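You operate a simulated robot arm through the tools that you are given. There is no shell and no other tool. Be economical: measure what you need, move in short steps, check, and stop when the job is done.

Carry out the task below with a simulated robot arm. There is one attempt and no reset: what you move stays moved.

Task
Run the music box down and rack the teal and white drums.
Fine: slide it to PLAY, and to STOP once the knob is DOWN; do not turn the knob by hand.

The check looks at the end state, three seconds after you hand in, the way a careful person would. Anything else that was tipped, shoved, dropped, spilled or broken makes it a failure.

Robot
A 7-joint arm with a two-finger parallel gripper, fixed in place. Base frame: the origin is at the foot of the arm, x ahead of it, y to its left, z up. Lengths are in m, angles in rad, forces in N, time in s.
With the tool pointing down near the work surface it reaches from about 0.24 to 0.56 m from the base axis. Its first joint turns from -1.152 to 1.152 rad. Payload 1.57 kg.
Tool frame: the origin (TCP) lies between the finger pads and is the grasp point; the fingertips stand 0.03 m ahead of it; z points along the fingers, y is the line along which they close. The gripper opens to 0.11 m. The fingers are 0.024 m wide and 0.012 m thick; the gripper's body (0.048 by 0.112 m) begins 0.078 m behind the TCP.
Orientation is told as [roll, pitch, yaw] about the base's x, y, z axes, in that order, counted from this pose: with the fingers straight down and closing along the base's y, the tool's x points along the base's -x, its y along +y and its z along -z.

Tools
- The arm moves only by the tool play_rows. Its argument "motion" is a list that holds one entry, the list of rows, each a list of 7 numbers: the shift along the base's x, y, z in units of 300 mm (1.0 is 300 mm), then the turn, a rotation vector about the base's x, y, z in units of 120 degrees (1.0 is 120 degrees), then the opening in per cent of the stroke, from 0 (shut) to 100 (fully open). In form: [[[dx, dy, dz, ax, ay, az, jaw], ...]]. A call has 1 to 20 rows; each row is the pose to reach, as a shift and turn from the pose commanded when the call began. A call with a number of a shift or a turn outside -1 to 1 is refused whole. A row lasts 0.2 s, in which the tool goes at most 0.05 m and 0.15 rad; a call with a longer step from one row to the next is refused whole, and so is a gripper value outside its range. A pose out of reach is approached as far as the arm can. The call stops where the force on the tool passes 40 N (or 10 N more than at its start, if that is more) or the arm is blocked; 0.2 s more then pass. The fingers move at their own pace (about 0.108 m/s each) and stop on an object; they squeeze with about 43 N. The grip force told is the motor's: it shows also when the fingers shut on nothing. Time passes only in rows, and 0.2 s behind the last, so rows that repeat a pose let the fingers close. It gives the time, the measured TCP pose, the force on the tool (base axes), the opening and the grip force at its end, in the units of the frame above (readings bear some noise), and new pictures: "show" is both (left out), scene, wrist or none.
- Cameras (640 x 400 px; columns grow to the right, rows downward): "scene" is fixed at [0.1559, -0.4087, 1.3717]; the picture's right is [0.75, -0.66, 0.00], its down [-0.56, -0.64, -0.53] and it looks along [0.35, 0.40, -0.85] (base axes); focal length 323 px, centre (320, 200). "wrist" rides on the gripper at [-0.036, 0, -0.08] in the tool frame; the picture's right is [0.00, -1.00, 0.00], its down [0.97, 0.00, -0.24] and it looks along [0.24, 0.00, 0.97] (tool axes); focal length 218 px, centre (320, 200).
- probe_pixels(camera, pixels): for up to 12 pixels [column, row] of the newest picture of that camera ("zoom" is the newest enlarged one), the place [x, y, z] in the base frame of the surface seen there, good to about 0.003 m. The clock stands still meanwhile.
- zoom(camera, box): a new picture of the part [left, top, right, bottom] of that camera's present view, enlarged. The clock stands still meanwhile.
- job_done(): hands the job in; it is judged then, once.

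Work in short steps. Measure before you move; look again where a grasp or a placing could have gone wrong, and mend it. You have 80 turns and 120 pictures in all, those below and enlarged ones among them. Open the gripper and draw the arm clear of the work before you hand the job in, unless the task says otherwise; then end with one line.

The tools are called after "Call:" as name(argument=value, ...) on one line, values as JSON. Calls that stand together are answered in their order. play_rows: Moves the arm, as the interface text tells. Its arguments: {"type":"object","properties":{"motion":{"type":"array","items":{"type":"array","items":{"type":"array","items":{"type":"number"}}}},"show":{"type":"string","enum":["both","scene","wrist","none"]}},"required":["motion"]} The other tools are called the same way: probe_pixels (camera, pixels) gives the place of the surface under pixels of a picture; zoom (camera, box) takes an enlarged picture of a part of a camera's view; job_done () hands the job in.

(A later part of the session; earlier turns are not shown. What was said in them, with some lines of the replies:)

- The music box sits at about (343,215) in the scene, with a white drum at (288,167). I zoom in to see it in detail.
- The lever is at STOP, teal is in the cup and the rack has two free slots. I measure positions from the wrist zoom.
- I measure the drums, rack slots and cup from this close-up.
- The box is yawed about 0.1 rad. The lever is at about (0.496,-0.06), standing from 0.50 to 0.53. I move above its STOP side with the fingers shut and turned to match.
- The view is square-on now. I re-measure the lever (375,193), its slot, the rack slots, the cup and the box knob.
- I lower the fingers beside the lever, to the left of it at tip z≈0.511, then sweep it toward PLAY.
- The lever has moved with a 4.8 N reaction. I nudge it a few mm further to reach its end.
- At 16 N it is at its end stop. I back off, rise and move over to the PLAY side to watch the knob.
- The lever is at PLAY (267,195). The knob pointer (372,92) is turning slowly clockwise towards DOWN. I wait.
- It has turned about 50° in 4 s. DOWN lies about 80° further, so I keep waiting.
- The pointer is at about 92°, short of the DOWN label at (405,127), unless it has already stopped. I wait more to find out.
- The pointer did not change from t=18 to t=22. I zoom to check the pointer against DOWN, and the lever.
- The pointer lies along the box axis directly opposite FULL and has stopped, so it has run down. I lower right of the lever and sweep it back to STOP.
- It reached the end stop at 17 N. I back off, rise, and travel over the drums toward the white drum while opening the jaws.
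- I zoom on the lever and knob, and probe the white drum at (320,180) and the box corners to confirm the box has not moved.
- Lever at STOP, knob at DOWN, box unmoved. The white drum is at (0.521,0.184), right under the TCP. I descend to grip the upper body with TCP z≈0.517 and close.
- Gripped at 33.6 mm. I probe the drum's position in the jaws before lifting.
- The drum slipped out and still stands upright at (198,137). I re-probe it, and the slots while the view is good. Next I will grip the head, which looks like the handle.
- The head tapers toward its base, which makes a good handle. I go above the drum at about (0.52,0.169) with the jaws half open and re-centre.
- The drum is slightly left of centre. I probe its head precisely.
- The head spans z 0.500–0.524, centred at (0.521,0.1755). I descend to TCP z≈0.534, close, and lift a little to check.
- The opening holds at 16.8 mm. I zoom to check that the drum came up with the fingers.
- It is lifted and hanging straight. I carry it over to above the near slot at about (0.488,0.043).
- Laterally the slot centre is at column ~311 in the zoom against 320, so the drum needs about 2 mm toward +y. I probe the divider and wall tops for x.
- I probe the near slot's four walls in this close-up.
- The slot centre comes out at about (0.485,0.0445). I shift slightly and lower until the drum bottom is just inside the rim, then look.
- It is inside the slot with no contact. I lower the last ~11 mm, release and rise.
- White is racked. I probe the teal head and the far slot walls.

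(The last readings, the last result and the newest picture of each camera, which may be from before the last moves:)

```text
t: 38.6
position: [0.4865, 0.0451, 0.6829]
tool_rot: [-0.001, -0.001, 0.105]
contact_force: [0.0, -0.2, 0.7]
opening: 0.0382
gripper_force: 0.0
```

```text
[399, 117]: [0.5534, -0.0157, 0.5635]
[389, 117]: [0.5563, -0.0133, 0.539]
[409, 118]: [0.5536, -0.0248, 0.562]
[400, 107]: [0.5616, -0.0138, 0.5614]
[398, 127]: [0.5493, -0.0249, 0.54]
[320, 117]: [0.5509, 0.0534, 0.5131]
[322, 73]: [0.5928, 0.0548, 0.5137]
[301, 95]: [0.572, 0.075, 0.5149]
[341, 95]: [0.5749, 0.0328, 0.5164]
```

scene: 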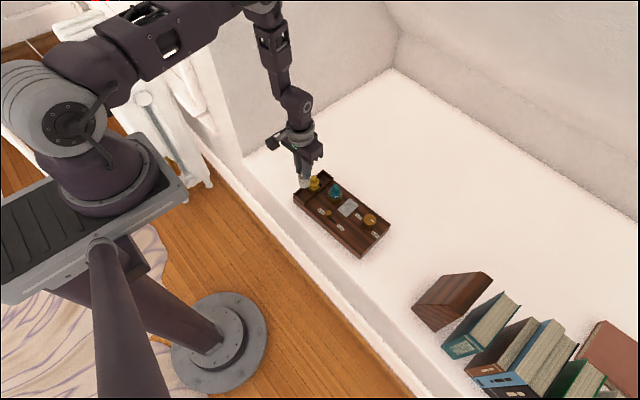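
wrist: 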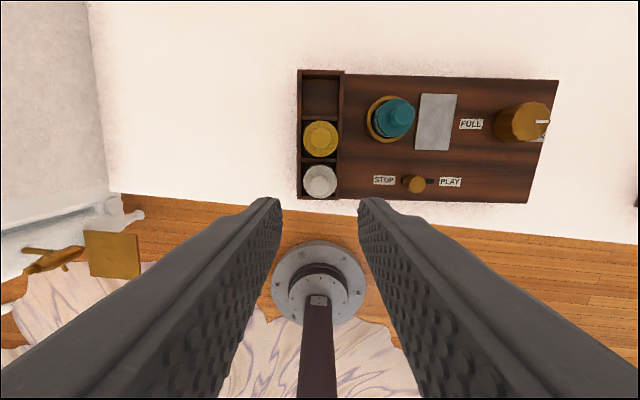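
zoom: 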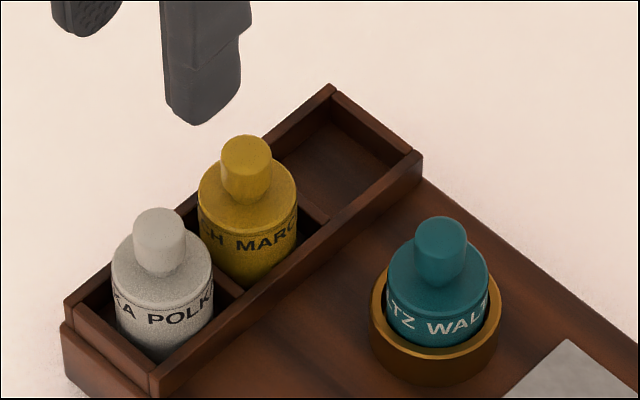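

The far slot centre is at about (0.572,0.053) and the teal head at about (0.5555,-0.021). I move above the teal drum.

Call:
play_rows(motion=[[[0.06, -0.06, 0, 0, 0, 0, 35], [0.12, -0.12, -0.02, 0, 0, 0, 35], [0.18, -0.18, -0.04, 0, 0, 0, 35], [0.231, -0.22, -0.07, 0, 0, 0, 35], [0.231, -0.22, -0.07, 0, 0, 0, 35]]], show="wrist")

Call:
zoom(camera="wrist", box=[280, 150, 360, 200])

Call:
probe_pixels(camera="zoom", pixels=[[320, 200], [320, 260], [320, 300], [280, 260], [360, 260], [320, 160]])

```text
t: 39.8
position: [0.5565, -0.0208, 0.6627]
tool_rot: [0.0, 0.0, 0.104]
contact_force: [0.6, 0.7, -0.9]
opening: 0.0386
gripper_force: 0.1
```

wrist: 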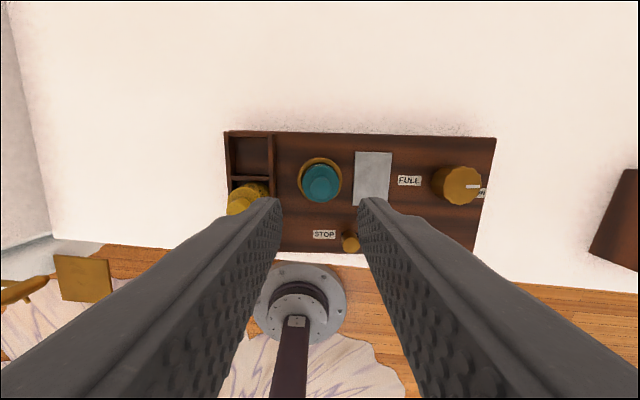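

```text
8.00 times, centred on (320, 175) of wrist
```

zoom: 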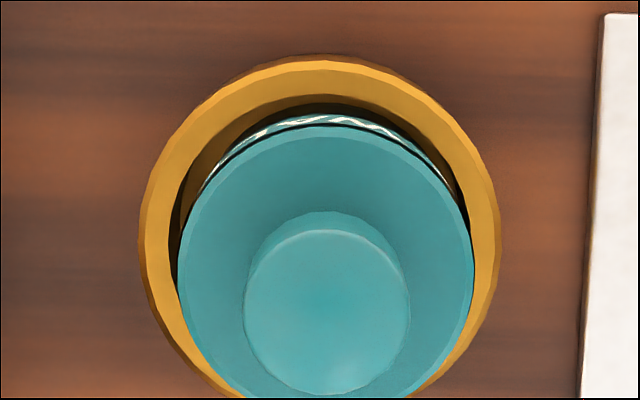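

```text
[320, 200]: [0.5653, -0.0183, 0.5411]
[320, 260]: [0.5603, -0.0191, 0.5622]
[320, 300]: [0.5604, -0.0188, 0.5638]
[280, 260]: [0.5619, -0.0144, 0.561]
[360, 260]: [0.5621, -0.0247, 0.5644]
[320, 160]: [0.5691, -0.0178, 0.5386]
```

The TCP is centred over the teal head to within about 1 mm. I descend to TCP z≈0.574, close and lift slightly.

Call:
play_rows(motion=[[[0.002, -0.002, -0.12, 0, 0, 0, 35], [0.002, -0.002, -0.24, 0, 0, 0, 35], [0.002, -0.002, -0.294, 0, 0, 0, 35], [0.002, -0.002, -0.294, 0, 0, 0, 20], [0.002, -0.002, -0.294, 0, 0, 0, 0], [0.002, -0.002, -0.294, 0, 0, 0, 0], [0.002, -0.002, -0.27, 0, 0, 0, 0], [0.002, -0.002, -0.24, 0, 0, 0, 0], [0.002, -0.002, -0.2, 0, 0, 0, 0]]], show="wrist")

Call:
zoom(camera="scene", box=[296, 160, 376, 210])

```text
t: 41.8
position: [0.5565, -0.0206, 0.6022]
tool_rot: [-0.001, 0.002, 0.104]
contact_force: [-0.1, 0.5, -0.9]
opening: 0.0167
gripper_force: 31.3
```

wrist: 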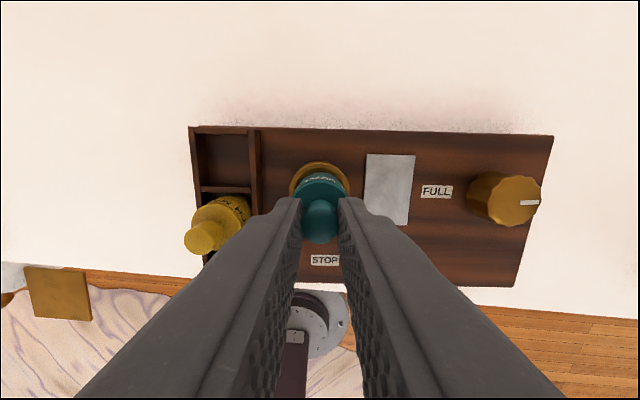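

```text
8.00 times, centred on (336, 185) of scene
```

zoom: 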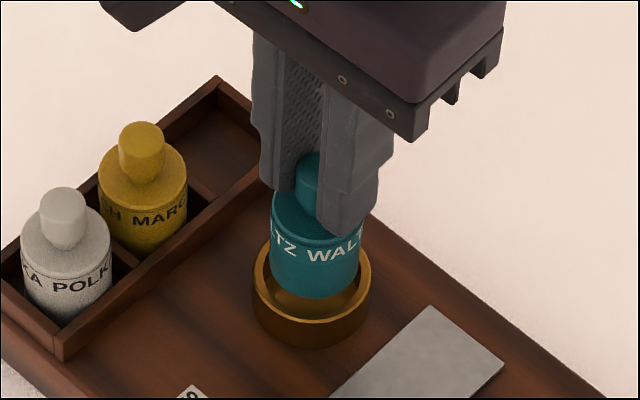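

Lifted cleanly. I raise it and carry it over to above the far slot.

Call:
play_rows(motion=[[[0, 0, 0.08, 0, 0, 0, 0], [0, 0, 0.15, 0, 0, 0, 0], [0.03, 0.08, 0.15, 0, 0, 0, 0], [0.045, 0.16, 0.15, 0, 0, 0, 0], [0.052, 0.246, 0.15, 0, 0, 0, 0], [0.052, 0.246, 0.15, 0, 0, 0, 0]]], show="none")

Call:
zoom(camera="scene", box=[290, 150, 354, 200])

Call:
zoom(camera="wrist", box=[240, 120, 400, 240])

```text
t: 43.2
position: [0.573, 0.0537, 0.6479]
tool_rot: [-0.001, 0.001, 0.105]
contact_force: [-0.6, 0.6, -1.2]
opening: 0.0165
gripper_force: 31.7
```

```text
8.00 times, centred on (322, 175) of scene
```

zoom: 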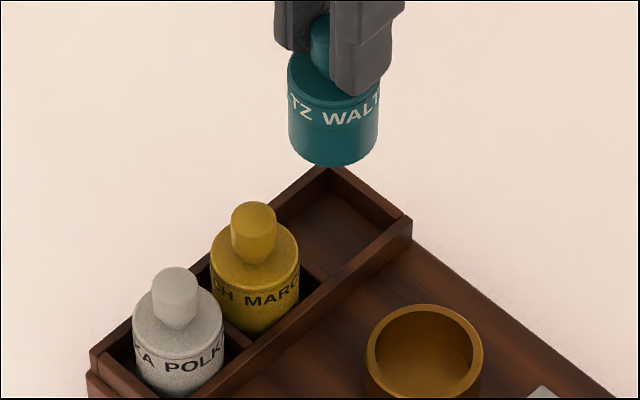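

```text
3.33 times, centred on (320, 180) of wrist
```

zoom: 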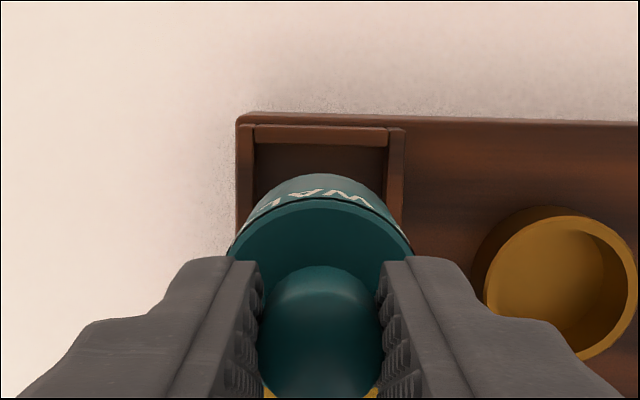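

Reached, and laterally centred on the slot. I lower it to just inside the rim and check.

Call:
play_rows(motion=[[[-0.004, 0, 0, 0, 0, 0, 0], [-0.004, 0, -0.08, 0, 0, 0, 0], [-0.004, 0, -0.14, 0, 0, 0, 0], [-0.004, 0, -0.18, 0, 0, 0, 0], [-0.004, 0, -0.205, 0, 0, 0, 0]]], show="none")

Call:
zoom(camera="scene", box=[290, 155, 354, 205])

Call:
zoom(camera="wrist", box=[240, 120, 400, 240])

```text
t: 44.4
position: [0.5727, 0.0535, 0.587]
tool_rot: [-0.001, 0.001, 0.107]
contact_force: [0.0, 0.2, -0.2]
opening: 0.0164
gripper_force: 31.3
```

```text
8.00 times, centred on (322, 180) of scene
```

zoom: 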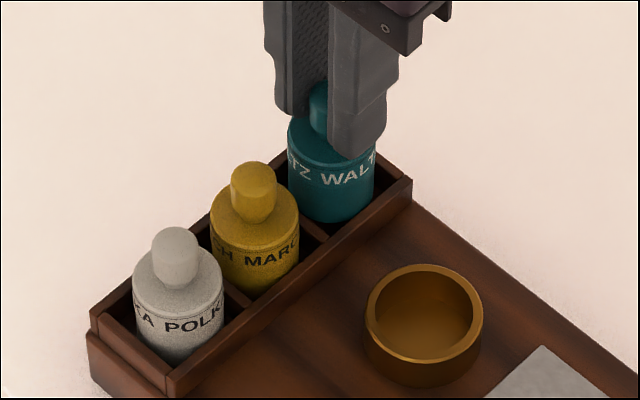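

```text
3.33 times, centred on (320, 180) of wrist
```

zoom: 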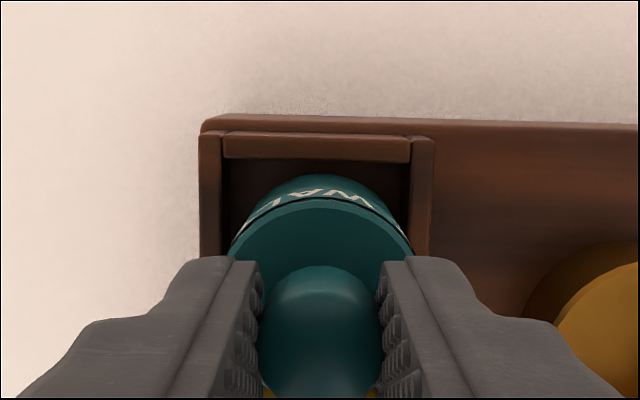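

The drum is inside the slot with no contact. I lower the rest with a ~0.7 mm forward nudge, release and rise.

Call:
play_rows(motion=[[[0.002, 0, -0.02, 0, 0, 0, 0], [0.002, 0, -0.04, 0, 0, 0, 0], [0.002, 0, -0.04, 0, 0, 0, 0], [0.002, 0, -0.04, 0, 0, 0, 20], [0.002, 0, -0.04, 0, 0, 0, 35], [0.002, 0, -0.04, 0, 0, 0, 35], [0.002, 0, 0.05, 0, 0, 0, 35], [0.002, 0, 0.15, 0, 0, 0, 35], [-0.02, 0, 0.25, 0, 0, 0, 35], [-0.1, 0, 0.35, 0, 0, 0, 35], [-0.2, 0, 0.42, 0, 0, 0, 35], [-0.32, 0.02, 0.5, 0, 0, 0, 35], [-0.44, 0.04, 0.55, 0, 0, 0, 35], [-0.56, 0.06, 0.55, 0, 0, 0, 60], [-0.56, 0.06, 0.55, 0, 0, 0, 60]]], show="both")

Call:
zoom(camera="scene", box=[280, 155, 400, 260])

```text
t: 47.6
position: [0.4032, 0.0698, 0.7516]
tool_rot: [-0.001, 0.0, 0.105]
contact_force: [0.1, 0.6, -0.4]
opening: 0.0662
gripper_force: 0.0
```

scene: 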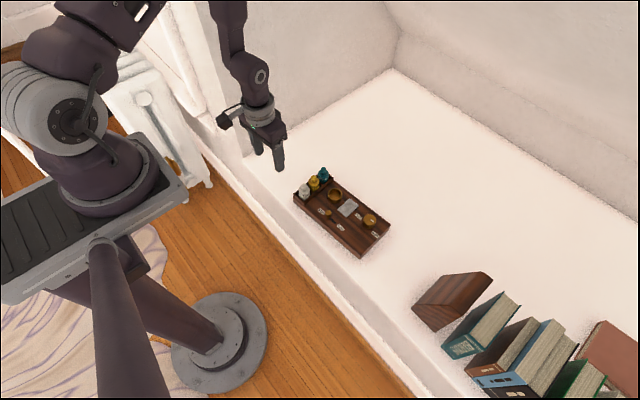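
wrist: 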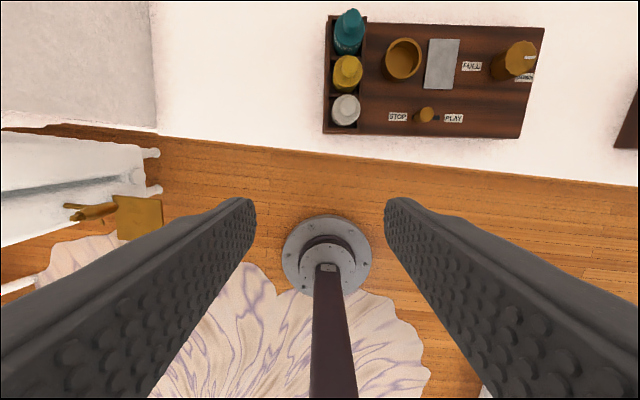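

```text
3.81 times, centred on (340, 208) of scene
```

zoom: 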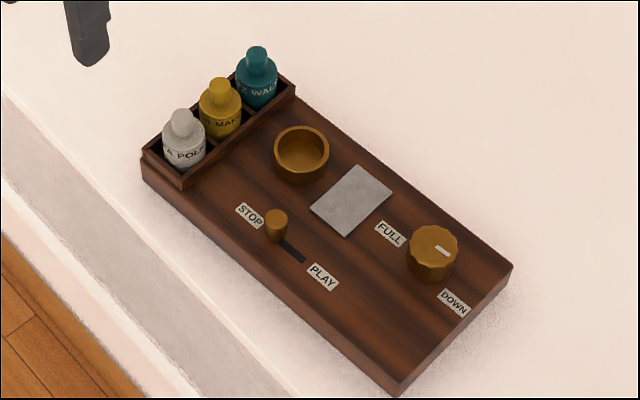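

Everything looks in place. One probe confirms that all the drum tops are seated at about 0.563.

Call:
probe_pixels(camera="zoom", pixels=[[257, 49], [218, 82], [181, 112]])

```text
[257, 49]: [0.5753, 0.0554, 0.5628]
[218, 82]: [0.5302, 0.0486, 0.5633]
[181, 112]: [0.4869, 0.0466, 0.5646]
```

All three drum tops are level, the lever is at STOP, the knob is at DOWN and the arm is clear. I hand in.

Call:
job_done()

```text
The job is handed in.
```

The music box has run down, with the knob at DOWN and the lever back at STOP. The white and teal drums are seated in the rack; on the first try the white drum slipped from the grip and was dragged about 1 cm, but it stayed upright.
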